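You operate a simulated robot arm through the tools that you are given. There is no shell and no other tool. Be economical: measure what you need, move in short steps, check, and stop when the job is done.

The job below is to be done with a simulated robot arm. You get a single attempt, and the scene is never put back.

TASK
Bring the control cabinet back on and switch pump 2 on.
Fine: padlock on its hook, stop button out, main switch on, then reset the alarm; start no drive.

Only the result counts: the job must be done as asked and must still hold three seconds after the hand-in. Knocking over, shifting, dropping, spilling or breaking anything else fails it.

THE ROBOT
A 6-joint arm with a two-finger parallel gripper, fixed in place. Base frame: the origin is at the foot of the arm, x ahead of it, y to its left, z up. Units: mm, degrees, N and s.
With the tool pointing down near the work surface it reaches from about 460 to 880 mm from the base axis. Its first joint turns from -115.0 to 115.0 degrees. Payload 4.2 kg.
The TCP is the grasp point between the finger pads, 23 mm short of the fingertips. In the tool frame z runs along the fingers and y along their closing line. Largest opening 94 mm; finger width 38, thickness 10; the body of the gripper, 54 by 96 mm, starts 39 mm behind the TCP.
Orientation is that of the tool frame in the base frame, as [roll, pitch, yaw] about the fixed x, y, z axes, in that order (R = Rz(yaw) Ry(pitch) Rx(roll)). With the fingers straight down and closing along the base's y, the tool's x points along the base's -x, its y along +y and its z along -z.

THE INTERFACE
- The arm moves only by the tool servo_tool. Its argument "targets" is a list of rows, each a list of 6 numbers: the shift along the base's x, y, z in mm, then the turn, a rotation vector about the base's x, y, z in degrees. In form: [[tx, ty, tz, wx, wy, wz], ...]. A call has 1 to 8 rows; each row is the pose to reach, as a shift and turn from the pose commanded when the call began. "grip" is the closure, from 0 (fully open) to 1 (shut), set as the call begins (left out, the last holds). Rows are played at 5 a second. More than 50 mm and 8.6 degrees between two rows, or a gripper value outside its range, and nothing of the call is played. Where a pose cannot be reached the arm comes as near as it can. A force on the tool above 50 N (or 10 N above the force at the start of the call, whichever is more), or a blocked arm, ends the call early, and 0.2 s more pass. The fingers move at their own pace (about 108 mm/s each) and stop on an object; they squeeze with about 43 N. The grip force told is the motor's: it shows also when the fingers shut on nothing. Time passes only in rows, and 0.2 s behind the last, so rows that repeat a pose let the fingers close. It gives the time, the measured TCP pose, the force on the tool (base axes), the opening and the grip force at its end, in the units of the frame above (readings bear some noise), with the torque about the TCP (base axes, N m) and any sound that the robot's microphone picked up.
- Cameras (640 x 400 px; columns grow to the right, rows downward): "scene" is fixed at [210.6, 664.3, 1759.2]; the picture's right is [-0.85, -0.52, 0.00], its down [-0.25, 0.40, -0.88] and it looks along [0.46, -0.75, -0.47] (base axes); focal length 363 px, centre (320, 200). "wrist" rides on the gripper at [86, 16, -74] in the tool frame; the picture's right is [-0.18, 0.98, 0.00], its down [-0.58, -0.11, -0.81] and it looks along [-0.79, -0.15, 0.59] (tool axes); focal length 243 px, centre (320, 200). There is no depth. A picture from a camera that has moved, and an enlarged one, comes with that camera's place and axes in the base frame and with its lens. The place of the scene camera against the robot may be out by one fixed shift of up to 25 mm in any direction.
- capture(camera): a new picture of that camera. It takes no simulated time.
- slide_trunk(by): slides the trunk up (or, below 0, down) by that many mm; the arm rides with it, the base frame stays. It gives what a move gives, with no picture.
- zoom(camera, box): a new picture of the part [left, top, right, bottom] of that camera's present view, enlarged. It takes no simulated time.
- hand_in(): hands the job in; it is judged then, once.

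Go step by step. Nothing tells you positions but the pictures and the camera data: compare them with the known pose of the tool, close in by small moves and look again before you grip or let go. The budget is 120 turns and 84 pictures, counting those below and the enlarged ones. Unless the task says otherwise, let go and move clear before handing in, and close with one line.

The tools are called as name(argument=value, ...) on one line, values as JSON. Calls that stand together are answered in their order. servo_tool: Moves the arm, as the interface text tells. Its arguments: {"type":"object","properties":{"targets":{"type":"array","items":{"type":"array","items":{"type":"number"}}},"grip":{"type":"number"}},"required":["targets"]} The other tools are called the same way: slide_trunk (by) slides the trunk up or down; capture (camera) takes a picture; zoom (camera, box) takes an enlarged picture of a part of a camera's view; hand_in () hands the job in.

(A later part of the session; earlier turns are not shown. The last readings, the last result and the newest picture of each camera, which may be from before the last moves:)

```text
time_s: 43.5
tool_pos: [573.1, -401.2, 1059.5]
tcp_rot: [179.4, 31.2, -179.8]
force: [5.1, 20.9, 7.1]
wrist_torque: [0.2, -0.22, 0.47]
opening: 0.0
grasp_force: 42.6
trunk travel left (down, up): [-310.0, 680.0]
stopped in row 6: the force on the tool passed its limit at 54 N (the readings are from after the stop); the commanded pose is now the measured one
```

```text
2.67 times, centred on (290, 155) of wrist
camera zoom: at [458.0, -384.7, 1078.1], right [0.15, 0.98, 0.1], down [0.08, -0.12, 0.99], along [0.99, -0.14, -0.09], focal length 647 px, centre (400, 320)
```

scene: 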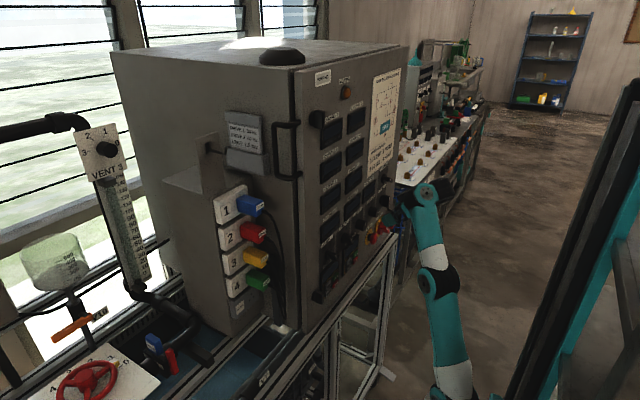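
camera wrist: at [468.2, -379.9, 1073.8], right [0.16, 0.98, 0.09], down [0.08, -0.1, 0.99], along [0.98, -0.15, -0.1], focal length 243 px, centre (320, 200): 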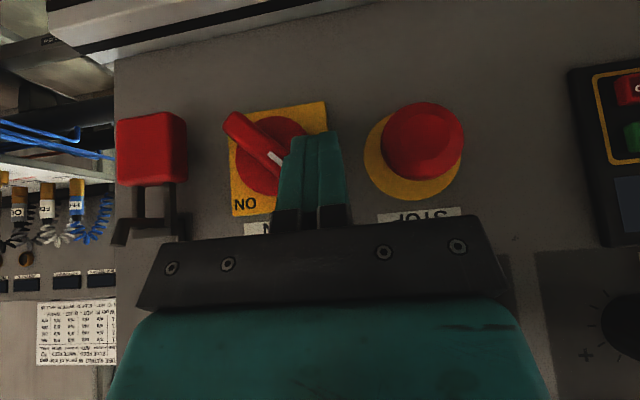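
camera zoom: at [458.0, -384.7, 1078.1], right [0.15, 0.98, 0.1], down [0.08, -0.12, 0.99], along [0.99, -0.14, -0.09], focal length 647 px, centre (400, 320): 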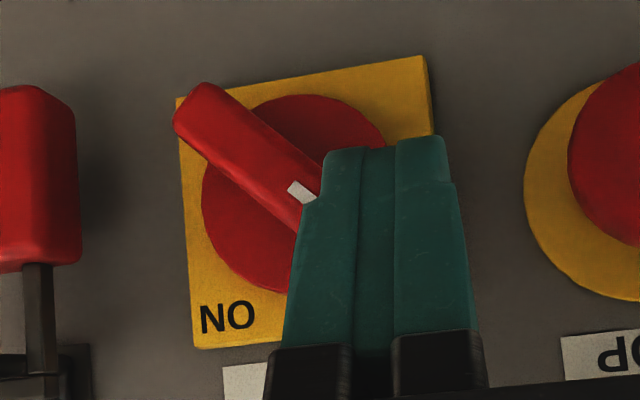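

Still held at OFF. As a stronger, balanced test I'll straddle the bar with both fingers and squeeze: that would turn it toward vertical unless it's locked.

servo_tool(grip=0.3, targets=[[-5, 12, 0, 0, 0, 0], [-40, 12, 0, 0, 0, 0], [-40, -25, -15, 0, 0, 0], [-40, -25, -25, 0, 0, 0], [-20, -25, -25, 0, 0, 0], [-10, -25, -25, 0, 0, 0], [-10, -25, -25, 0, 0, 0]])

capture(camera="wrist")

```text
time_s: 45.0
tool_pos: [560.7, -427.8, 1033.9]
tcp_rot: [179.3, 31.1, 179.9]
force: [0.5, -0.6, 0.4]
wrist_torque: [-0.03, 0.03, 0.0]
opening: 65.8
grasp_force: 0.1
trunk travel left (down, up): [-310.0, 680.0]
```

```text
43 pictures are left
camera wrist: at [447.9, -412.0, 1052.3], right [0.15, 0.98, 0.11], down [0.08, -0.12, 0.99], along [0.98, -0.14, -0.1], focal length 243 px, centre (320, 200)
```

wrist: 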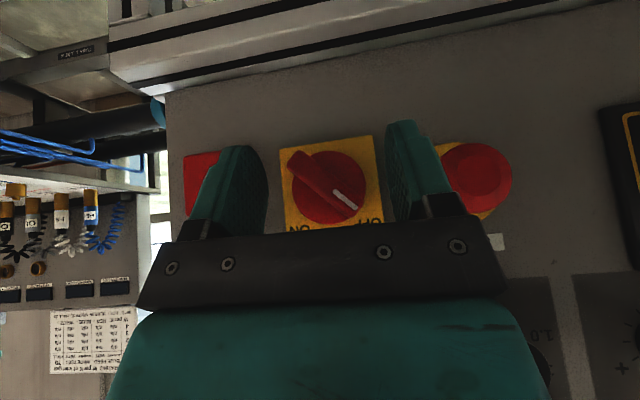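

Straddling well. Advance 17 mm and squeeze.

servo_tool(targets=[[10, 0, -2, 0, 0, 0], [17, 0, -2, 0, 0, 0], [17, 0, -2, 0, 0, 0]])

servo_tool(grip=0.9, targets=[[0, 0, 0, 0, 0, 0], [0, 0, 0, 0, 0, 0], [0, 0, 0, 0, 0, 0], [0, 0, 0, 0, 0, 0]])

zoom(camera="wrist", box=[210, 80, 450, 250])

```text
time_s: 45.9
tool_pos: [578.7, -426.6, 1030.8]
tcp_rot: [179.2, 31.2, 179.8]
force: [0.6, 0.6, -0.8]
wrist_torque: [-0.02, 0.0, 0.01]
opening: 65.8
grasp_force: 0.0
trunk travel left (down, up): [-310.0, 680.0]
```

```text
time_s: 46.9
tool_pos: [579.0, -429.9, 1030.7]
tcp_rot: [179.3, 31.2, 179.7]
force: [3.6, -26.0, 1.1]
wrist_torque: [-0.82, -0.15, -0.44]
opening: 48.0
grasp_force: 44.8
trunk travel left (down, up): [-310.0, 680.0]
```

```text
2.35 times, centred on (330, 165) of wrist
camera zoom: at [464.8, -413.7, 1049.1], right [0.16, 0.98, 0.1], down [0.08, -0.12, 0.99], along [0.98, -0.15, -0.1], focal length 571 px, centre (296, 282)
```

zoom: 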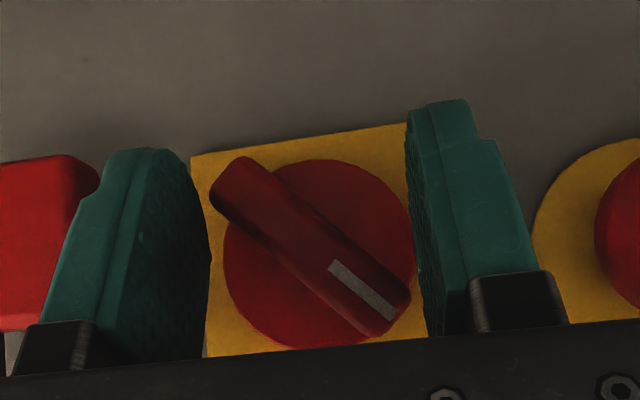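

MAIN is firmly held, so the peg is the lock-out and the padlock must go to the empty hook on the left. I'll release, retreat, and set up a 45° tilt to pick the padlock (about y -508, z 1015).

servo_tool(grip=0.3, targets=[[0, 0, 0, 0, 0, 0], [-10, 0, 0, 0, 0, 0], [-30, 0, 20, 0, 0, 0], [-40, -20, 45, 0, 0, 0], [-40, -45, 65, 0, 0, 0]])

slide_trunk(by=-65)

servo_tool(targets=[[0, -15, 0, 0, -7, 0], [0, -36, 0, 0, -14, 0], [0, -36, 0, 0, -14, 0]])

capture(camera="wrist")

```text
time_s: 48.0
tool_pos: [544.2, -423.6, 1045.8]
tcp_rot: [179.6, 31.2, 179.8]
force: [0.7, -0.3, 0.2]
wrist_torque: [-0.02, 0.01, -0.01]
opening: 65.5
grasp_force: 0.2
out of reach, approached as far as the arm can: row 3, 4, 5
trunk travel left (down, up): [-310.0, 680.0]
```

```text
time_s: 49.1
tool_pos: [544.1, -423.8, 980.1]
tcp_rot: [179.6, 31.2, 179.9]
force: [0.7, 0.8, 0.9]
wrist_torque: [0.01, -0.02, -0.01]
opening: 65.7
grasp_force: 0.1
trunk travel left (down, up): [-245.0, 745.0]
```

```text
time_s: 49.9
tool_pos: [579.4, -423.7, 978.4]
tcp_rot: [-177.2, 42.8, 179.8]
force: [-0.8, 0.2, 0.4]
wrist_torque: [0.0, 0.0, 0.01]
opening: 65.6
grasp_force: 0.0
out of reach, approached as far as the arm can: row 1, 2, 3
trunk travel left (down, up): [-245.0, 745.0]
```

```text
41 pictures are left
camera wrist: at [464.8, -402.8, 973.5], right [0.17, 0.98, 0.09], down [-0.12, -0.07, 0.99], along [0.98, -0.18, 0.11], focal length 243 px, centre (320, 200)
```

wrist: 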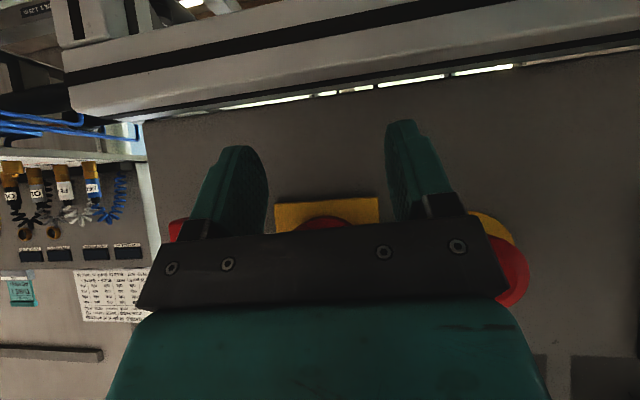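

I now understand: the arm is near full stretch, so the trunk needs to come up as I reach farther right. Retreat, raise the trunk, then go in front of the padlock.

servo_tool(targets=[[-12, 0, 0, 0, 5, 0], [-25, 0, 0, 0, 10, 0], [-40, 0, 0, 0, 14, 0], [-40, 0, 0, 0, 14, 0]])

slide_trunk(by=89)

servo_tool(targets=[[0, -25, -15, 0, 0, 0], [0, -50, -35, 0, 0, 0], [5, -70, -50, 0, 0, 0], [10, -84, -60, 0, 0, 0], [10, -84, -60, 0, 0, 0]])

capture(camera="wrist")

```text
time_s: 50.9
tool_pos: [538.3, -423.8, 978.8]
tcp_rot: [-177.2, 28.7, 179.7]
force: [-0.1, 0.2, -1.0]
wrist_torque: [0.04, -0.02, -0.04]
opening: 65.8
grasp_force: 0.1
trunk travel left (down, up): [-245.0, 745.0]
```

```text
time_s: 52.1
tool_pos: [537.6, -422.7, 1068.6]
tcp_rot: [-177.2, 28.7, 179.8]
force: [-0.4, 0.1, 0.2]
wrist_torque: [-0.03, 0.02, 0.0]
opening: 66.1
grasp_force: 0.1
trunk travel left (down, up): [-334.0, 656.0]
```

```text
time_s: 53.3
tool_pos: [548.1, -506.7, 1008.9]
tcp_rot: [-177.1, 28.8, 179.9]
force: [-0.4, 0.5, -1.0]
wrist_torque: [0.01, 0.0, -0.02]
opening: 65.6
grasp_force: 0.1
trunk travel left (down, up): [-334.0, 656.0]
```

```text
40 pictures are left
camera wrist: at [436.0, -486.2, 1031.1], right [0.19, 0.98, 0.05], down [0.12, -0.07, 0.99], along [0.97, -0.18, -0.13], focal length 243 px, centre (320, 200)
```

wrist: 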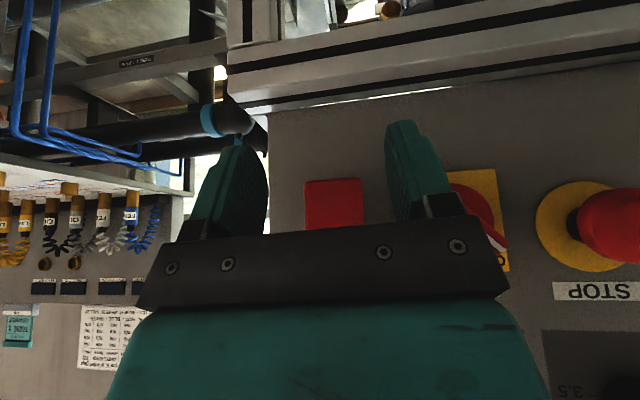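

Padlock body measured: front face x≈592, y≈-507, z 999–1041; peg tip extends to x≈575 at z≈1068, so I'll grip the body low. Move in with a 45° tilt.

servo_tool(targets=[[5, 0, -8, 2.9, -6, 0], [12, 0, -16, 2.9, -12, 0], [20, 0, -18, 2.9, -16, 0], [20, 0, -18, 2.9, -16, 0]])

capture(camera="wrist")

```text
time_s: 54.0
tool_pos: [573.6, -491.1, 994.2]
tcp_rot: [-178.4, 37.4, 177.9]
force: [-58.9, 52.4, -34.0]
wrist_torque: [-3.19, -3.55, -0.35]
opening: 65.3
grasp_force: 0.1
out of reach, approached as far as the arm can: row 1, 2, 3
trunk travel left (down, up): [-334.0, 656.0]
stopped in row 3: the force on the tool passed its limit at 152 N (the readings are from after the stop); the commanded pose is now the measured one
```

```text
39 pictures are left
camera wrist: at [459.7, -469.0, 1000.9], right [0.2, 0.98, 0.09], down [-0.03, -0.09, 1.0], along [0.98, -0.2, 0.01], focal length 243 px, centre (320, 200)
```

wrist: 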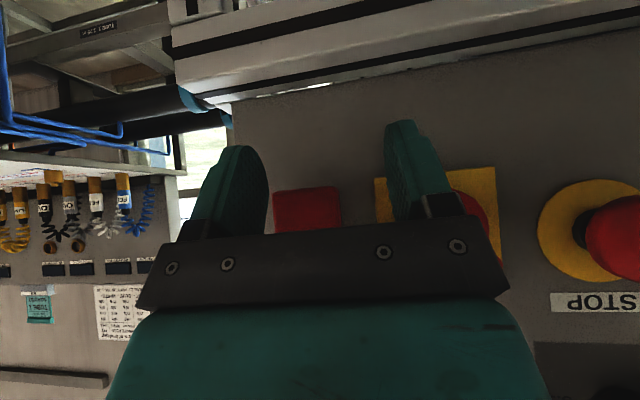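

The arm drifted and a finger bumped MAIN. Back straight off and check.

servo_tool(targets=[[-10, 0, 0, 0, 0, 0], [-20, 0, 5, 0, 4, 0], [-30, 0, 10, 0, 8, 0], [-30, 0, 10, 0, 8, 0]])

capture(camera="wrist")

```text
time_s: 55.0
tool_pos: [546.2, -493.1, 1003.4]
tcp_rot: [-178.1, 29.1, 178.0]
force: [0.2, -0.8, 0.1]
wrist_torque: [0.01, 0.01, 0.01]
opening: 65.9
grasp_force: 0.1
out of reach, approached as far as the arm can: row 1
trunk travel left (down, up): [-334.0, 656.0]
```

```text
38 pictures are left
camera wrist: at [434.7, -469.8, 1025.4], right [0.21, 0.98, 0.06], down [0.11, -0.09, 0.99], along [0.97, -0.2, -0.13], focal length 243 px, centre (320, 200)
```

wrist: 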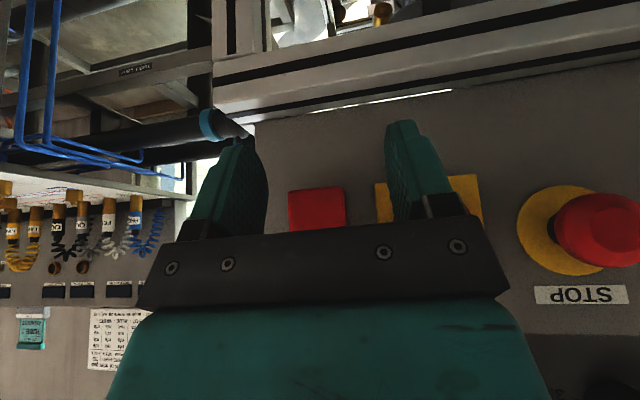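

All fine. Re-approach centred on y≈-505 with narrower fingers and less tilt, in a path that stays in reach.

servo_tool(grip=0.4, targets=[[0, -12, 0, 1.9, 0, 2], [5, -12, -10, 1.9, 0, 2], [16, -12, -16, 1.9, -1, 2], [16, -12, -16, 1.9, -1, 2]])

```text
time_s: 56.0
tool_pos: [562.2, -505.7, 987.7]
tcp_rot: [179.6, 30.2, 178.9]
force: [0.3, 0.1, -0.2]
wrist_torque: [-0.01, 0.0, 0.02]
opening: 56.5
grasp_force: 0.0
trunk travel left (down, up): [-334.0, 656.0]
```

servo_tool(targets=[[8, 0, 0, 0, -1, 1], [16, 0, 0, 0, -3, 1], [23, 0, 0, 0, -4.5, 1], [23, 0, 0, 0, -4.5, 1]])

capture(camera="wrist")

zoom(camera="scene", box=[360, 190, 430, 260])

```text
time_s: 57.0
tool_pos: [579.6, -496.7, 980.2]
tcp_rot: [-179.9, 34.5, 178.7]
force: [-43.2, -10.5, -8.1]
wrist_torque: [0.92, -3.58, -0.61]
opening: 56.2
grasp_force: 0.1
out of reach, approached as far as the arm can: row 2, 3, 4
trunk travel left (down, up): [-334.0, 656.0]
stopped in row 4: the force on the tool passed its limit at 52 N (the readings are from after the stop); the commanded pose is now the measured one
```

```text
37 pictures are left
camera wrist: at [466.1, -477.4, 992.4], right [0.17, 0.98, 0.1], down [0.02, -0.11, 0.99], along [0.98, -0.17, -0.04], focal length 243 px, centre (320, 200)
```

wrist: 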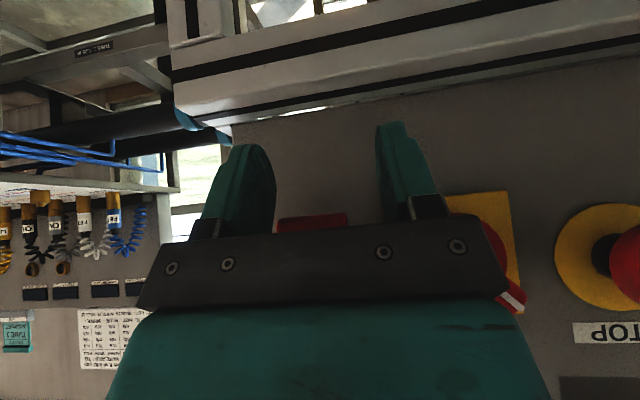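

```text
5.71 times, centred on (395, 225) of scene
camera zoom: at [210.6, 664.3, 1759.2], right [-0.85, -0.52, 0.0], down [-0.25, 0.4, -0.88], along [0.46, -0.75, -0.47], focal length 2076 px, centre (-109, 57)
```

zoom: 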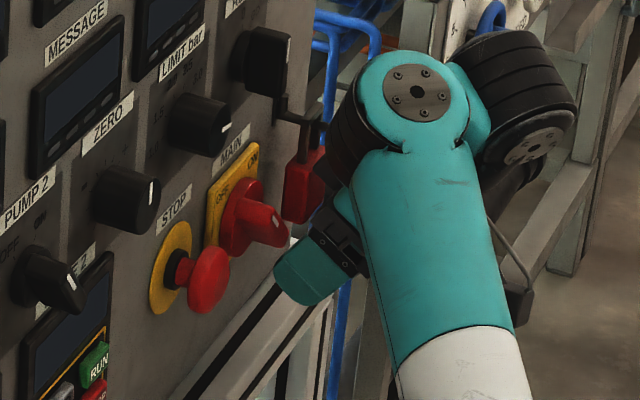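

The wrist met the peg's tip. I'll back off slightly and try a steeper 42° tilt there (in free space) before going in.

servo_tool(targets=[[-10, 0, 0, 0, 0, 0], [-22, -4, 4, 0, 0, 0], [-24, -9, 8, 0, -3, 1], [-24, -9, 8, 0, -6, 1], [-24, -9, 8, 0, -6, 1]])

```text
time_s: 58.2
tool_pos: [574.0, -492.2, 987.6]
tcp_rot: [-178.2, 35.9, -179.6]
force: [-0.1, 0.0, -0.5]
wrist_torque: [0.0, 0.01, -0.01]
opening: 56.4
grasp_force: 0.0
out of reach, approached as far as the arm can: row 3, 4, 5
trunk travel left (down, up): [-334.0, 656.0]
```

Reach follows a narrow band: tilt must grow as I advance. I'll shift to y -505 and advance with increasing tilt.

servo_tool(targets=[[-4, -7, 0, 1.8, 0.5, 0], [-6, -13, 0, 1.8, 0.5, 0], [0, -13, 0, 1.8, -0.5, 0], [0, -13, 0, 1.8, -0.5, 0]])

```text
time_s: 59.2
tool_pos: [568.9, -495.3, 980.9]
tcp_rot: [-179.6, 34.7, 179.1]
force: [-0.9, -0.3, -0.7]
wrist_torque: [0.0, -0.02, 0.0]
opening: 56.1
grasp_force: 0.0
out of reach, approached as far as the arm can: row 1, 2, 3, 4
trunk travel left (down, up): [-334.0, 656.0]
```

Straight-on tilt is capped near 36° here. Instead I'll swing the tool so its wrist lies to the right of the peg (fingers pointing slightly left) with a steeper tilt, done in free space first.

servo_tool(targets=[[-10, -5, 5, 4, -4, 3.5], [-20, -15, 10, 8, -8, 7], [-25, -20, 12, 11.5, -11.5, 10.3], [-25, -20, 12, 14.9, -15, 13.6], [-25, -20, 12, 14.9, -15, 13.6]])

capture(camera="wrist")

```text
time_s: 60.5
tool_pos: [570.0, -494.4, 982.4]
tcp_rot: [-179.7, 34.7, 179.1]
force: [0.0, -0.2, 1.1]
wrist_torque: [0.01, -0.01, 0.01]
opening: 56.5
grasp_force: 0.0
out of reach, approached as far as the arm can: row 1, 2, 3, 4, 5
trunk travel left (down, up): [-334.0, 656.0]
```

```text
35 pictures are left
camera wrist: at [455.7, -475.3, 993.5], right [0.17, 0.98, 0.1], down [0.02, -0.11, 0.99], along [0.99, -0.17, -0.03], focal length 243 px, centre (320, 200)
```

wrist: 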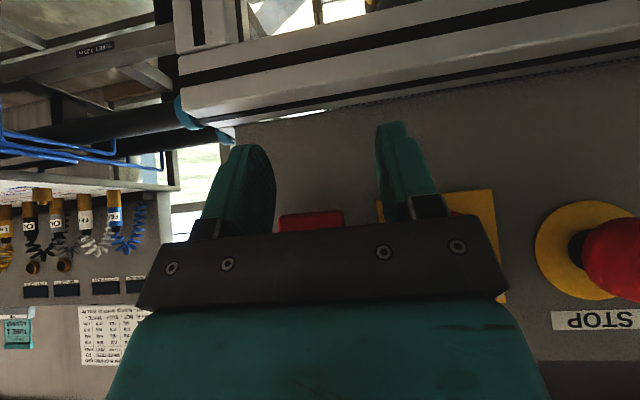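

Stuck at the reach boundary. Reduce tilt to free the arm, then swing first and tilt after.

servo_tool(targets=[[-10, 0, 5, 0, 4, 0], [-20, -5, 5, 0, 8, 0], [-25, -5, 5, 0, 12, 0], [-25, -5, 5, 0, 15, 0], [-25, -5, 5, 0, 15, 0]])

servo_tool(targets=[[0, 0, 0, 6, 0, 2], [0, 0, 0, 12, 0, 4], [0, 0, 0, 18, 0, 6.5], [0, 0, 0, 18, 0, 6.5]])

```text
time_s: 61.6
tool_pos: [544.9, -498.4, 988.4]
tcp_rot: [-179.5, 19.6, 179.3]
force: [0.3, 0.2, 0.0]
wrist_torque: [0.0, -0.03, -0.02]
opening: 56.4
grasp_force: 0.1
trunk travel left (down, up): [-334.0, 656.0]
```

```text
time_s: 62.6
tool_pos: [534.0, -466.8, 948.8]
tcp_rot: [167.3, 19.1, 179.1]
force: [-0.8, 0.1, 0.6]
wrist_torque: [0.01, -0.02, -0.01]
opening: 56.4
grasp_force: 0.0
out of reach, approached as far as the arm can: row 1, 2, 3, 4
trunk travel left (down, up): [-334.0, 656.0]
```

Swinging extends the arm, so raise the trunk 60 mm to compensate and continue.

slide_trunk(by=70)

servo_tool(targets=[[0, -20, -10, 0, 0, 0], [5, -40, -20, 2, 0, 1], [8, -50, -25, 6, 0, 3], [8, -50, -25, 6, -5, 3], [8, -50, -25, 6, -11, 3], [8, -50, -25, 6, -11, 3]])

```text
time_s: 63.7
tool_pos: [533.9, -468.1, 1020.4]
tcp_rot: [167.3, 19.0, 179.2]
force: [0.1, -0.1, 0.0]
wrist_torque: [-0.03, 0.01, 0.0]
opening: 56.3
grasp_force: 0.1
trunk travel left (down, up): [-404.0, 586.0]
```

```text
time_s: 65.1
tool_pos: [538.5, -480.2, 964.9]
tcp_rot: [167.6, 22.2, -178.0]
force: [-0.3, 0.2, 0.6]
wrist_torque: [0.0, -0.01, 0.0]
opening: 56.3
grasp_force: 0.0
out of reach, approached as far as the arm can: row 2, 3, 4, 5, 6
trunk travel left (down, up): [-404.0, 586.0]
```

The swing is limited as well. New plan: analysis shows the wrist ring (not the palm) hit the peg; gripping slightly higher (TCP z≈1000) lets the peg sit between ring and palm. First undo the swing and restore trunk height.

servo_tool(targets=[[0, 0, 5, -6, 0, -1], [0, -8, 10, -12.4, 0, -2], [0, -15, 15, -12.4, 0, -2], [0, -20, 30, -12.4, 0, -2], [4, -24, 50, -12.4, -6, -2], [4, -24, 75, -12.4, -8, -2], [4, -24, 75, -12.4, -8, -2]])

slide_trunk(by=-42)

```text
time_s: 66.7
tool_pos: [542.9, -505.1, 1039.4]
tcp_rot: [-178.0, 29.3, -173.9]
force: [-0.1, 0.2, -0.3]
wrist_torque: [-0.04, 0.0, 0.01]
opening: 56.7
grasp_force: 0.1
out of reach, approached as far as the arm can: row 1, 2, 3, 4
trunk travel left (down, up): [-404.0, 586.0]
```

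```text
time_s: 67.6
tool_pos: [542.1, -504.4, 998.5]
tcp_rot: [-178.0, 29.3, -173.9]
force: [-0.4, 0.0, -0.2]
wrist_torque: [0.02, -0.01, -0.03]
opening: 56.6
grasp_force: 0.1
trunk travel left (down, up): [-362.0, 628.0]
```

servo_tool(targets=[[0, -1, 1, 1, 0, -6.1], [12, -1, 1, 1, 0, -6.1], [24, -1, 1, 1, -1.5, -6.1], [24, -1, 1, 1, -1.5, -6.1]])

capture(camera="wrist")

zoom(camera="scene", box=[370, 195, 420, 245])

```text
time_s: 68.6
tool_pos: [563.8, -506.0, 998.8]
tcp_rot: [-179.0, 30.9, 179.3]
force: [-28.3, 18.6, -16.0]
wrist_torque: [-1.14, -1.61, 0.29]
opening: 56.4
grasp_force: 0.0
trunk travel left (down, up): [-362.0, 628.0]
stopped in row 4: the force on the tool passed its limit at 52 N (the readings are from after the stop); the commanded pose is now the measured one
```

```text
34 pictures are left
camera wrist: at [451.0, -486.8, 1017.4], right [0.18, 0.98, 0.08], down [0.08, -0.1, 0.99], along [0.98, -0.17, -0.1], focal length 243 px, centre (320, 200)
```

wrist: 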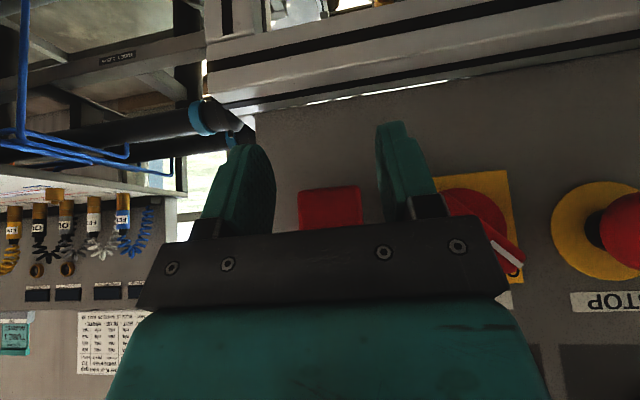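

```text
8.00 times, centred on (395, 220) of scene
camera zoom: at [210.6, 664.3, 1759.2], right [-0.85, -0.52, 0.0], down [-0.25, 0.4, -0.88], along [0.46, -0.75, -0.47], focal length 2906 px, centre (-280, 40)
```

zoom: 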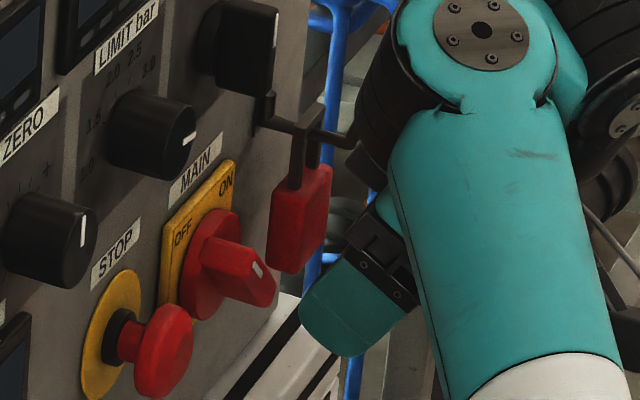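

Clear view: the peg extends to x≈563 at z≈1055. Better idea: come in higher so that the peg and shackle pass between the fingers under the palm, gripping the upper half of the body. Retreat and raise with the trunk.

servo_tool(targets=[[-12, 0, 0, 0, 0, 0], [-24, 0, 0, 0, 0, 0], [-24, 0, 0, 0, 0, 0.7]])

slide_trunk(by=44)

capture(camera="wrist")

```text
time_s: 69.4
tool_pos: [542.0, -506.5, 996.5]
tcp_rot: [-178.9, 30.8, -180.0]
force: [0.7, -0.1, 0.2]
wrist_torque: [-0.04, -0.01, -0.01]
opening: 56.1
grasp_force: 0.1
trunk travel left (down, up): [-362.0, 628.0]
```

```text
time_s: 70.3
tool_pos: [541.3, -505.8, 1041.9]
tcp_rot: [-179.0, 30.7, -179.9]
force: [-0.1, -0.7, -0.5]
wrist_torque: [0.03, 0.03, 0.0]
opening: 56.4
grasp_force: 0.1
trunk travel left (down, up): [-406.0, 584.0]
```

```text
32 pictures are left
camera wrist: at [428.3, -488.1, 1060.9], right [0.17, 0.98, 0.08], down [0.09, -0.1, 0.99], along [0.98, -0.16, -0.1], focal length 243 px, centre (320, 200)
```

wrist: 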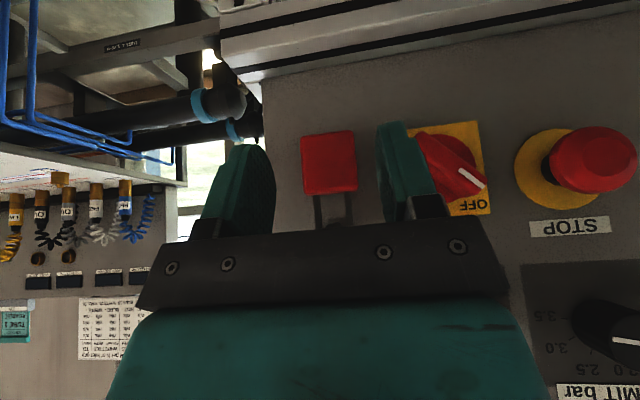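

Padlock is centred between the fingers, upper edge z≈1041. Advance in steps.

servo_tool(targets=[[12, 0, 2, 0, 0, 0], [24, 0, 3, 0, 0, 0], [34, 0, 3, 0, 0, 0], [34, 0, 3, 0, 0, 0]])

servo_tool(targets=[[5, 0, 0, 0, 0, 0], [10, 0, 0, 0, 0, 0], [10, 0, 0, 0, 0, 0]])

capture(camera="wrist")

```text
time_s: 71.3
tool_pos: [575.6, -506.3, 1043.9]
tcp_rot: [-179.1, 30.8, -179.9]
force: [0.2, 0.3, 0.3]
wrist_torque: [0.0, 0.03, 0.01]
opening: 56.7
grasp_force: 0.1
trunk travel left (down, up): [-406.0, 584.0]
```

```text
time_s: 72.1
tool_pos: [584.0, -505.7, 1043.6]
tcp_rot: [-179.1, 30.8, -179.9]
force: [-0.1, -0.5, -0.4]
wrist_torque: [0.01, -0.01, -0.01]
opening: 56.4
grasp_force: 0.1
trunk travel left (down, up): [-406.0, 584.0]
```

```text
31 pictures are left
camera wrist: at [472.4, -488.3, 1063.6], right [0.17, 0.98, 0.08], down [0.09, -0.1, 0.99], along [0.98, -0.16, -0.1], focal length 243 px, centre (320, 200)
```

wrist: 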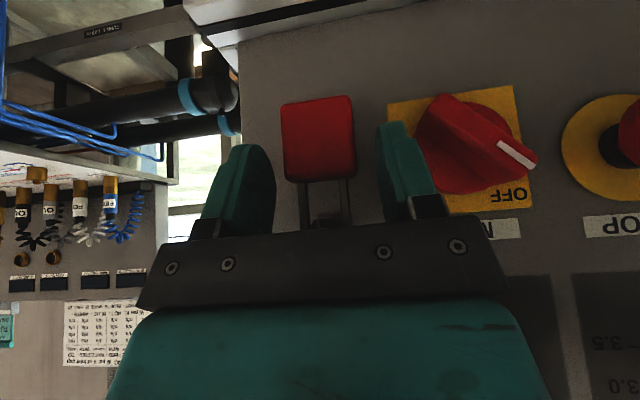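

Contact-free and straddling. A final 4 mm in, then close.

servo_tool(targets=[[4, -1, -3, 0, 0, 0], [4, -1, -3, 0, 0, 0]])

servo_tool(grip=0.8, targets=[[0, 0, 0, 0, 0, 0], [0, 0, 0, 0, 0, 0], [0, 0, 0, 0, 0, 0]])

capture(camera="wrist")

```text
time_s: 72.7
tool_pos: [588.6, -506.7, 1041.3]
tcp_rot: [-179.0, 30.8, -179.9]
force: [1.0, 1.3, -0.6]
wrist_torque: [0.0, 0.0, 0.0]
opening: 56.4
grasp_force: 0.1
trunk travel left (down, up): [-406.0, 584.0]
```

```text
time_s: 73.5
tool_pos: [589.6, -506.0, 1041.1]
tcp_rot: [-178.9, 30.8, -179.8]
force: [0.4, -0.2, 0.3]
wrist_torque: [-0.03, 0.01, -0.01]
opening: 39.0
grasp_force: 43.4
trunk travel left (down, up): [-406.0, 584.0]
```

```text
30 pictures are left
camera wrist: at [476.2, -489.4, 1060.7], right [0.17, 0.98, 0.08], down [0.09, -0.1, 0.99], along [0.98, -0.16, -0.1], focal length 243 px, centre (320, 200)
```

wrist: 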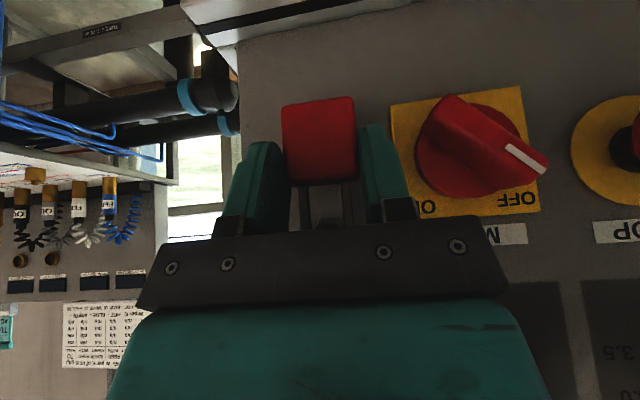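

Padlock gripped (39 mm). Lift 8 mm with the trunk and check force.

slide_trunk(by=8)

zoom(camera="scene", box=[375, 195, 415, 235])

```text
time_s: 74.0
tool_pos: [589.5, -507.6, 1048.9]
tcp_rot: [-179.1, 30.7, -180.0]
force: [-0.1, 0.1, -1.5]
wrist_torque: [0.02, 0.02, 0.04]
opening: 38.9
grasp_force: 43.3
trunk travel left (down, up): [-414.0, 576.0]
```

```text
10.00 times, centred on (395, 215) of scene
camera zoom: at [210.6, 664.3, 1759.2], right [-0.85, -0.52, 0.0], down [-0.25, 0.4, -0.88], along [0.46, -0.75, -0.47], focal length 3633 px, centre (-430, 50)
```

zoom: 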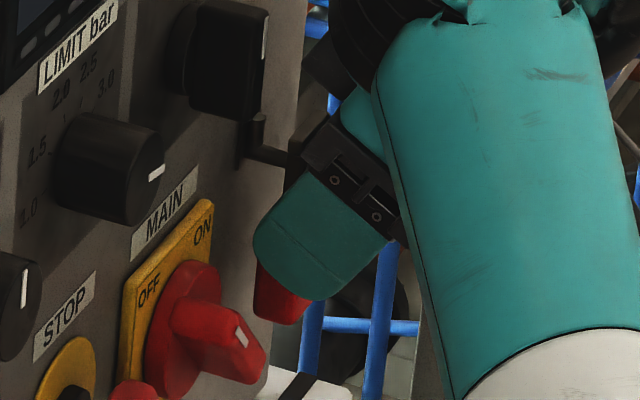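

Free so far. Lift 5 mm more, then slide outward cautiously.

slide_trunk(by=5)

servo_tool(targets=[[-6, 0, 0, 0, 0, 0], [-12, 0, 0, 0, 0, 0], [-18, 0, 0, 0, 0, 0], [-24, 0, 0, 0, 0, 0], [-24, 0, 0, 0, 0, 0]])

capture(camera="wrist")

```text
time_s: 74.6
tool_pos: [589.8, -507.3, 1054.0]
tcp_rot: [-179.1, 30.8, -179.9]
force: [0.9, 0.2, -0.8]
wrist_torque: [0.03, 0.04, 0.0]
opening: 39.1
grasp_force: 43.5
trunk travel left (down, up): [-419.0, 571.0]
```

```text
time_s: 75.8
tool_pos: [566.4, -508.7, 1054.5]
tcp_rot: [-179.1, 30.9, -180.0]
force: [-0.1, 0.2, -2.1]
wrist_torque: [-0.01, 0.03, 0.0]
opening: 39.1
grasp_force: 43.1
trunk travel left (down, up): [-419.0, 571.0]
```

```text
28 pictures are left
camera wrist: at [452.3, -489.6, 1074.0], right [0.17, 0.98, 0.08], down [0.09, -0.1, 0.99], along [0.98, -0.16, -0.1], focal length 243 px, centre (320, 200)
```

wrist: 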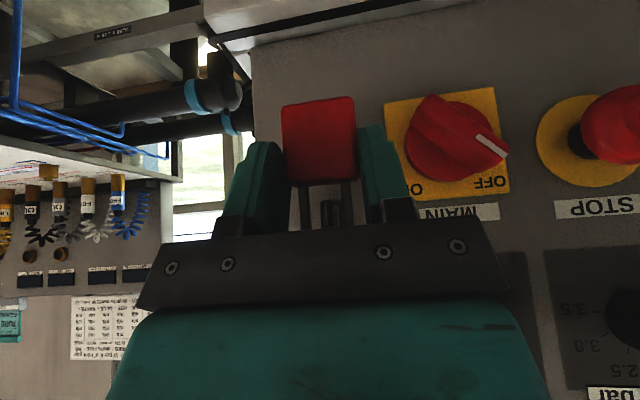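

Padlock moves with the grip. Continue outward.

servo_tool(targets=[[-6, 0, 0, 0, 0, 0], [-12, 0, 0, 0, 0, 0], [-18, 0, 0, 0, 0, 0], [-24, 0, 0, 0, 0, 0], [-24, 0, 0, 0, 0, 0]])

capture(camera="wrist")

```text
time_s: 77.0
tool_pos: [540.4, -507.0, 1054.6]
tcp_rot: [-179.0, 30.8, -179.9]
force: [0.5, -0.4, -0.8]
wrist_torque: [0.02, 0.03, -0.02]
opening: 39.4
grasp_force: 43.0
trunk travel left (down, up): [-419.0, 571.0]
```

```text
27 pictures are left
camera wrist: at [428.1, -489.4, 1073.7], right [0.17, 0.98, 0.08], down [0.08, -0.1, 0.99], along [0.98, -0.16, -0.1], focal length 243 px, centre (320, 200)
```

wrist: 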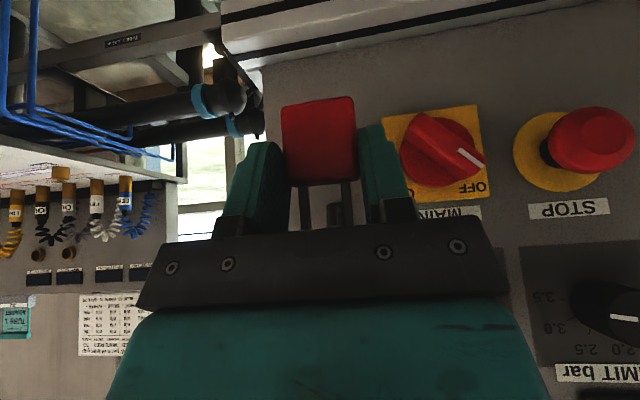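

servo_tool(targets=[[-6, 0, 0, 0, 0, 0], [-12, 0, 0, 0, 0, 0], [-18, 0, 0, 0, 0, 0], [-26, 0, 0, 0, 2, 0], [-34, 0, 0, 0, 4, 0], [-34, 0, 0, 0, 4, 0]])

zoom(camera="scene", box=[370, 190, 420, 240])

```text
time_s: 78.4
tool_pos: [508.2, -507.5, 1055.2]
tcp_rot: [-179.0, 26.8, -179.9]
force: [-0.4, 0.8, -1.5]
wrist_torque: [-0.03, 0.01, -0.03]
opening: 39.1
grasp_force: 43.7
out of reach, approached as far as the arm can: row 3
trunk travel left (down, up): [-419.0, 571.0]
```

```text
8.00 times, centred on (395, 215) of scene
camera zoom: at [210.6, 664.3, 1759.2], right [-0.85, -0.52, 0.0], down [-0.25, 0.4, -0.88], along [0.46, -0.75, -0.47], focal length 2906 px, centre (-280, 80)
```

zoom: 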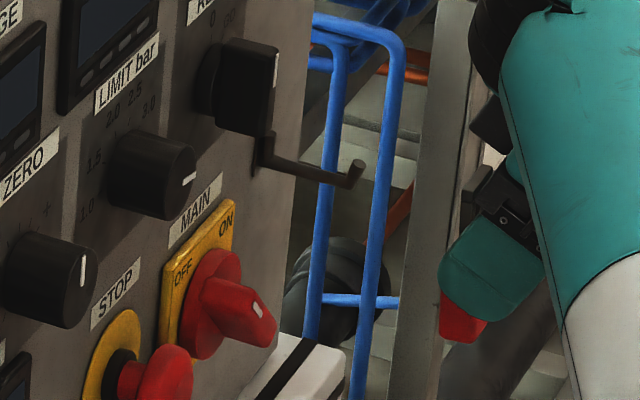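

The padlock is off the lock-out peg. Now raise the trunk and carry it to the left hook, which I estimate near (775, 140, 1480).

slide_trunk(by=380)

servo_tool(targets=[[0, 20, 0, 0, 6, 0], [0, 50, 0, 0, 13, 0], [0, 90, 0, 0, 20, 0], [0, 135, 0, 0, 22, 0], [0, 180, 0, 0, 22, 0], [0, 225, 0, 0, 22, 0], [0, 270, 0, 0, 22, 0], [0, 315, 0, 0, 22, 0]])

```text
time_s: 82.0
tool_pos: [509.1, -507.7, 1434.8]
tcp_rot: [-179.1, 26.7, -179.8]
force: [-0.8, 0.6, -0.4]
wrist_torque: [0.01, 0.03, 0.01]
opening: 39.2
grasp_force: 43.4
trunk travel left (down, up): [-799.0, 191.0]
```

```text
time_s: 83.8
tool_pos: [508.5, -193.0, 1434.9]
tcp_rot: [-179.2, 4.7, 179.9]
force: [0.7, -0.3, -1.1]
wrist_torque: [0.07, 0.05, 0.02]
opening: 39.2
grasp_force: 42.8
trunk travel left (down, up): [-799.0, 191.0]
```

servo_tool(targets=[[0, 44, 0, 0, 0, 0], [0, 88, 0, 0, 0, 0], [0, 132, 0, 0, 0, 0], [0, 176, 0, 0, 0, 0], [0, 220, 0, 0, 0, 0], [0, 264, 0, 0, 0, 0], [0, 308, 0, 0, 0, 0], [0, 350, 0, 0, 0, 0]])

capture(camera="wrist")

capture(camera="scene")

```text
time_s: 85.6
tool_pos: [475.1, 156.5, 1414.7]
tcp_rot: [179.4, 4.6, -180.0]
force: [0.0, -0.2, -0.9]
wrist_torque: [0.02, -0.08, -0.01]
opening: 39.0
grasp_force: 42.9
out of reach, approached as far as the arm can: row 4, 5, 6, 7, 8
trunk travel left (down, up): [-799.0, 191.0]
```

```text
25 pictures are left
camera wrist: at [382.2, 172.0, 1481.4], right [0.18, 0.98, 0.02], down [0.51, -0.12, 0.85], along [0.84, -0.14, -0.53], focal length 243 px, centre (320, 200)
```

wrist: 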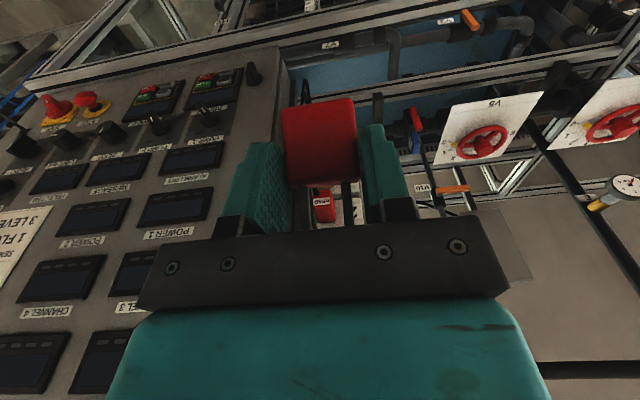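

```text
24 pictures are left
```

scene: 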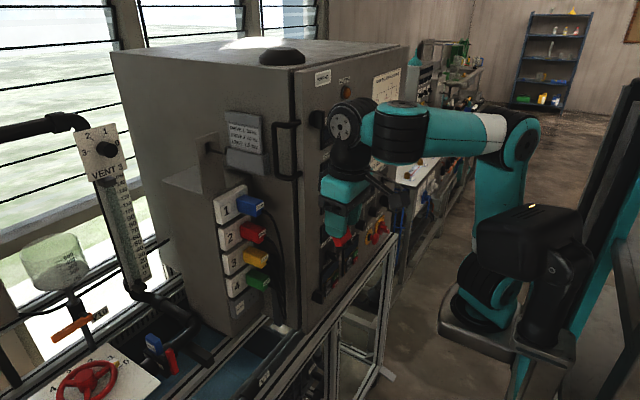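

I need to see the left hook below the fingers; raise the trunk and tilt up a bit.

slide_trunk(by=110)

servo_tool(targets=[[20, 0, 0, 0, 0, 0], [45, 0, 0, 0, -5, 0], [70, 0, 0, 0, -10, 0], [90, 0, 0, 0, -15, 0], [90, 0, 0, 0, -15, 0]])

capture(camera="wrist")

```text
time_s: 87.1
tool_pos: [476.0, 154.6, 1524.0]
tcp_rot: [179.5, 4.6, -180.0]
force: [-0.3, -0.8, -0.7]
wrist_torque: [0.0, -0.07, 0.0]
opening: 38.9
grasp_force: 43.5
trunk travel left (down, up): [-909.0, 81.0]
```

```text
time_s: 88.3
tool_pos: [566.9, 154.4, 1522.7]
tcp_rot: [179.5, 19.6, -179.9]
force: [-0.5, -0.5, -0.7]
wrist_torque: [0.01, 0.03, 0.02]
opening: 39.4
grasp_force: 42.9
trunk travel left (down, up): [-909.0, 81.0]
```

```text
23 pictures are left
camera wrist: at [459.6, 171.1, 1564.2], right [0.17, 0.98, 0.07], down [0.28, -0.12, 0.95], along [0.95, -0.14, -0.29], focal length 243 px, centre (320, 200)
```

wrist: 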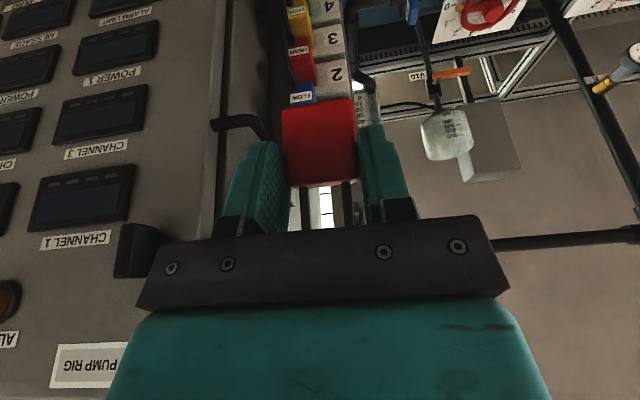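

The hook is hidden straight behind the held padlock. Shift left (+y) to view it beside the gripper.

servo_tool(targets=[[0, 40, 10, 0, 0, 0], [0, 80, 20, 0, 0, 0], [0, 120, 30, 0, 0, 0], [0, 150, 30, 0, 0, 0], [0, 150, 30, 0, 0, 0]])

capture(camera="wrist")

```text
time_s: 89.5
tool_pos: [554.2, 232.2, 1519.5]
tcp_rot: [179.3, 19.7, -180.0]
force: [0.6, -0.8, -1.4]
wrist_torque: [0.01, 0.0, -0.03]
opening: 39.1
grasp_force: 42.7
out of reach, approached as far as the arm can: row 2, 3, 4, 5
trunk travel left (down, up): [-909.0, 81.0]
```

```text
22 pictures are left
camera wrist: at [446.8, 248.4, 1560.9], right [0.17, 0.98, 0.07], down [0.28, -0.12, 0.95], along [0.95, -0.14, -0.29], focal length 243 px, centre (320, 200)
```

wrist: 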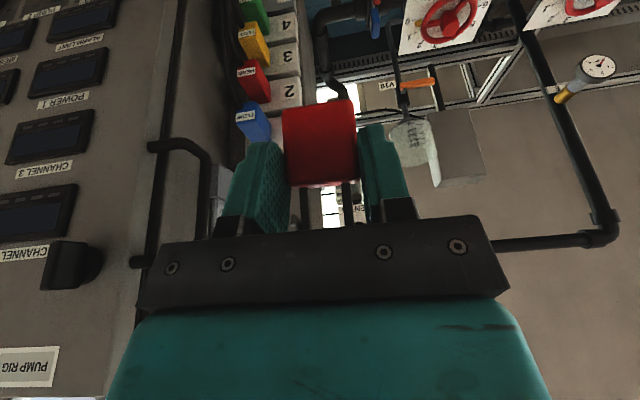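

Still hidden. Raise the trunk to its upper range and yaw the tool to the left so the hook appears beside the gripper.

slide_trunk(by=75)

servo_tool(targets=[[0, -5, 0, 0, 0, 8], [0, -10, 0, 0, 0, 16], [0, -15, 0, 0, 0, 24], [0, -15, 0, 0, 0, 24]])

capture(camera="wrist")

```text
time_s: 90.6
tool_pos: [554.7, 232.5, 1595.1]
tcp_rot: [179.2, 19.8, -180.0]
force: [0.1, 0.1, -1.3]
wrist_torque: [0.04, 0.03, 0.01]
opening: 39.1
grasp_force: 42.6
trunk travel left (down, up): [-984.0, 6.0]
```

```text
time_s: 91.6
tool_pos: [554.5, 217.3, 1594.4]
tcp_rot: [179.4, 19.6, -155.9]
force: [-0.2, -0.7, -0.5]
wrist_torque: [0.01, 0.02, 0.02]
opening: 39.2
grasp_force: 43.2
trunk travel left (down, up): [-984.0, 6.0]
```

```text
21 pictures are left
camera wrist: at [449.8, 188.2, 1636.1], right [-0.25, 0.97, 0.07], down [0.3, 0.0, 0.95], along [0.92, 0.26, -0.29], focal length 243 px, centre (320, 200)
```

wrist: 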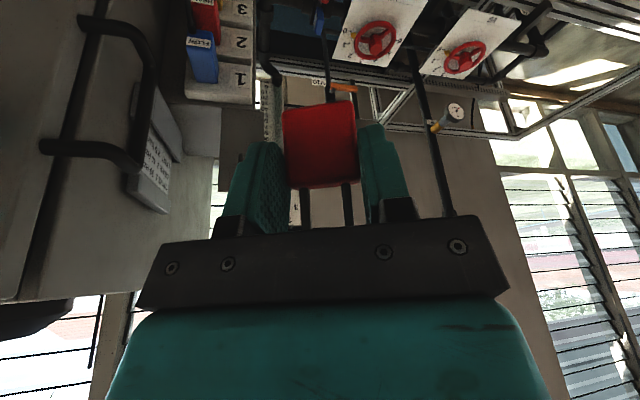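

zoom(camera="wrist", box=[120, 60, 300, 220])

```text
2.50 times, centred on (210, 140) of wrist
camera zoom: at [449.8, 188.2, 1636.1], right [-0.25, 0.97, 0.07], down [0.3, 0.0, 0.95], along [0.92, 0.26, -0.29], focal length 606 px, centre (595, 350)
```

zoom: 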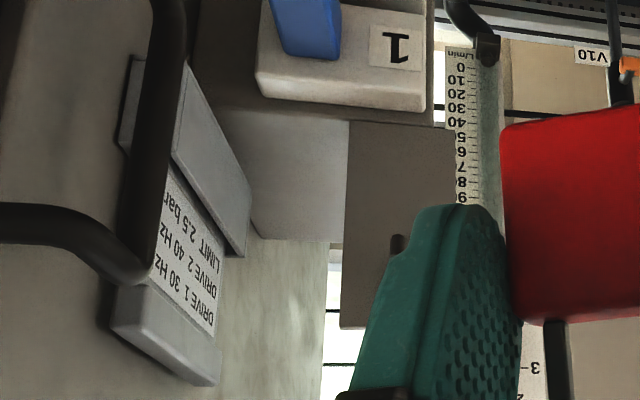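

Hook located: plate x≈784, rod at y≈173, tip x≈737, tip spans z≈1482–1494. I'll undo the yaw, align to y 173 and lower the trunk.

servo_tool(targets=[[0, -10, 0, 0, 0, -8], [0, -22, 0, 0, 0, -16], [0, -44, 0, 0, 0, -24], [20, -44, 0, 0, 0, -24], [60, -44, 0, 0, 0, -24], [95, -44, 0, 0, 0, -24], [95, -44, 0, 0, 0, -24]])

slide_trunk(by=-115)

```text
time_s: 93.2
tool_pos: [649.2, 173.8, 1594.9]
tcp_rot: [179.3, 19.7, 180.0]
force: [0.6, -0.1, -0.8]
wrist_torque: [0.03, 0.06, -0.02]
opening: 39.3
grasp_force: 43.6
trunk travel left (down, up): [-984.0, 6.0]
```

```text
time_s: 94.6
tool_pos: [647.3, 172.5, 1479.8]
tcp_rot: [179.2, 19.7, -179.9]
force: [0.2, -0.3, -0.7]
wrist_torque: [-0.02, 0.05, -0.01]
opening: 39.0
grasp_force: 42.8
trunk travel left (down, up): [-869.0, 121.0]
```

servo_tool(targets=[[15, 0, 0, 0, -2, 0], [30, 0, 0, 0, -3, 0], [45, 0, 0, 0, -4, 0], [45, 0, 0, 0, -4, 0]])

zoom(camera="scene", box=[190, 110, 270, 190])

capture(camera="wrist")

```text
time_s: 95.6
tool_pos: [689.2, 174.7, 1476.2]
tcp_rot: [179.2, 23.9, 180.0]
force: [-0.7, 0.6, 0.1]
wrist_torque: [-0.01, 0.02, -0.01]
opening: 38.9
grasp_force: 42.6
out of reach, approached as far as the arm can: row 3, 4
trunk travel left (down, up): [-869.0, 121.0]
```

```text
5.00 times, centred on (230, 150) of scene
camera zoom: at [210.6, 664.3, 1759.2], right [-0.85, -0.52, 0.0], down [-0.25, 0.4, -0.88], along [0.46, -0.75, -0.47], focal length 1816 px, centre (770, 450)
```

zoom: 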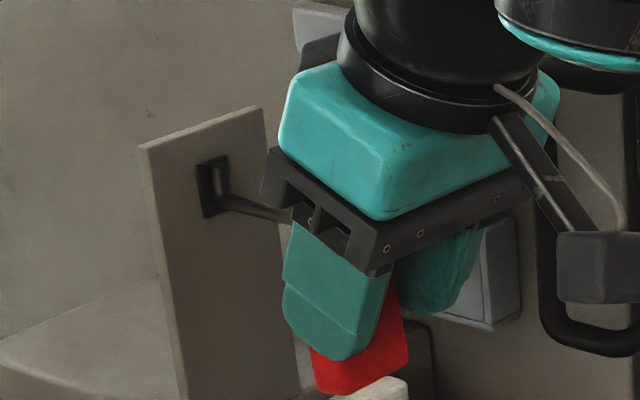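

```text
18 pictures are left
camera wrist: at [579.2, 190.7, 1510.1], right [0.16, 0.98, 0.09], down [0.21, -0.12, 0.97], along [0.96, -0.14, -0.22], focal length 243 px, centre (320, 200)
```

wrist: 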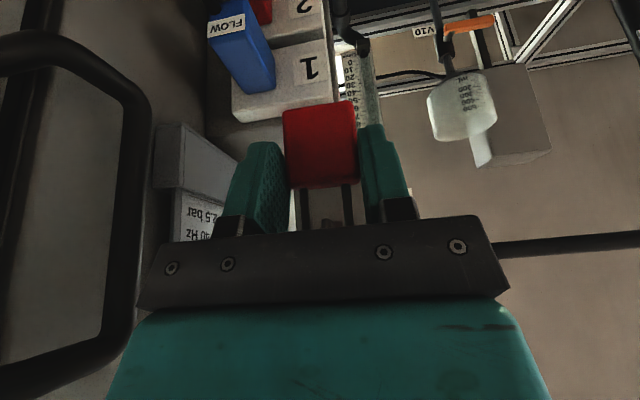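

Close. The tilt here needs the arm slightly higher relative to its foot: raise the arm 34 mm, lower the trunk equally, and check alignment of the shackle window with the rod.

servo_tool(targets=[[0, 0, 15, 0, 0, 0], [0, 0, 30, 0, 0, 0], [3, 0, 37, 0, 0, 0], [3, 0, 37, 0, 0, 0]])

slide_trunk(by=-33)

zoom(camera="wrist", box=[260, 140, 400, 240])

```text
time_s: 96.6
tool_pos: [689.9, 174.6, 1477.9]
tcp_rot: [179.2, 23.8, -180.0]
force: [-0.1, -0.4, -1.8]
wrist_torque: [0.01, 0.01, -0.01]
opening: 38.9
grasp_force: 43.6
out of reach, approached as far as the arm can: row 1, 2, 3, 4
trunk travel left (down, up): [-869.0, 121.0]
```

```text
time_s: 97.4
tool_pos: [688.5, 175.6, 1444.0]
tcp_rot: [179.2, 23.7, -179.9]
force: [0.7, -0.1, -0.9]
wrist_torque: [0.01, 0.05, 0.02]
opening: 39.1
grasp_force: 43.2
trunk travel left (down, up): [-836.0, 154.0]
```

```text
4.00 times, centred on (330, 190) of wrist
camera zoom: at [579.0, 190.8, 1477.1], right [0.16, 0.98, 0.09], down [0.21, -0.12, 0.97], along [0.96, -0.14, -0.22], focal length 970 px, centre (280, 240)
```

zoom: 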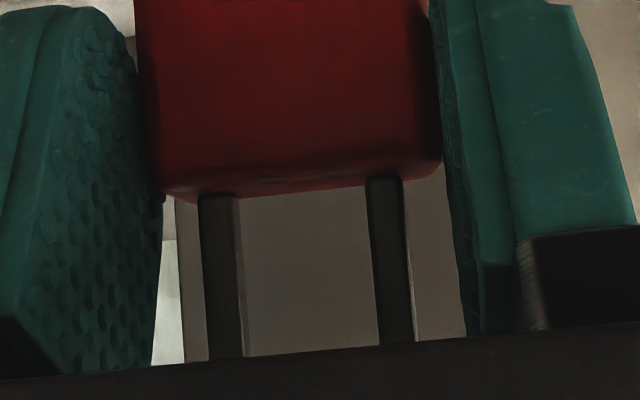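

The arm is at its upper reach limit here, so the trunk must come up instead. Raise it and lower the arm.

slide_trunk(by=75)

servo_tool(targets=[[0, 0, -12, 0, 0, 0], [3, 0, -25, 0, 0, 0], [6, -1, -38, 0, 0, 0], [6, -1, -38, 0, 0, 0]])

zoom(camera="wrist", box=[260, 140, 400, 240])

```text
time_s: 98.5
tool_pos: [689.1, 175.6, 1518.1]
tcp_rot: [179.2, 23.7, -180.0]
force: [0.6, 0.7, -0.6]
wrist_torque: [-0.01, 0.03, 0.0]
opening: 38.8
grasp_force: 43.1
trunk travel left (down, up): [-911.0, 79.0]
```

```text
time_s: 99.5
tool_pos: [694.7, 172.2, 1480.0]
tcp_rot: [179.2, 23.8, 179.9]
force: [-0.1, -0.1, -0.9]
wrist_torque: [-0.05, 0.03, 0.01]
opening: 39.4
grasp_force: 43.0
trunk travel left (down, up): [-911.0, 79.0]
```

```text
4.00 times, centred on (330, 190) of wrist
camera zoom: at [585.2, 189.4, 1513.7], right [0.16, 0.98, 0.09], down [0.21, -0.12, 0.97], along [0.96, -0.14, -0.22], focal length 970 px, centre (280, 240)
```

zoom: 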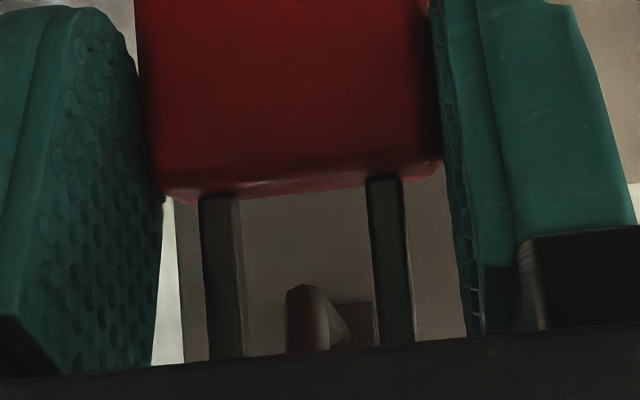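

The hook tip is visible inside the shackle window. Padlock needs about 3 mm to the right (-y) and 2 mm up; then advance in steps.

servo_tool(targets=[[0, -3, 2, 0, 0, 0], [6, -3, 2, 0, 0, 0], [12, -3, 2, 0, 0, 0], [18, -3, 2, 0, 0, 0], [18, -3, 2, 0, 0, 0]])

zoom(camera="wrist", box=[260, 140, 400, 240])

```text
time_s: 100.7
tool_pos: [712.8, 170.8, 1482.9]
tcp_rot: [179.2, 23.8, 179.8]
force: [0.0, 0.3, -0.8]
wrist_torque: [0.02, 0.02, -0.01]
opening: 39.0
grasp_force: 42.9
trunk travel left (down, up): [-911.0, 79.0]
```

```text
4.00 times, centred on (330, 190) of wrist
camera zoom: at [602.7, 186.9, 1516.0], right [0.16, 0.98, 0.09], down [0.21, -0.12, 0.97], along [0.96, -0.14, -0.22], focal length 970 px, centre (280, 240)
```

zoom: 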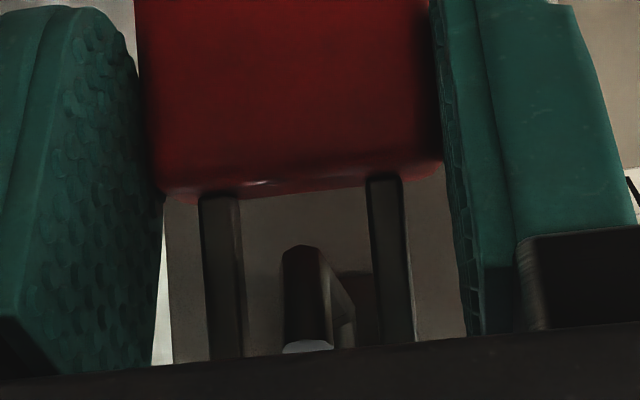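

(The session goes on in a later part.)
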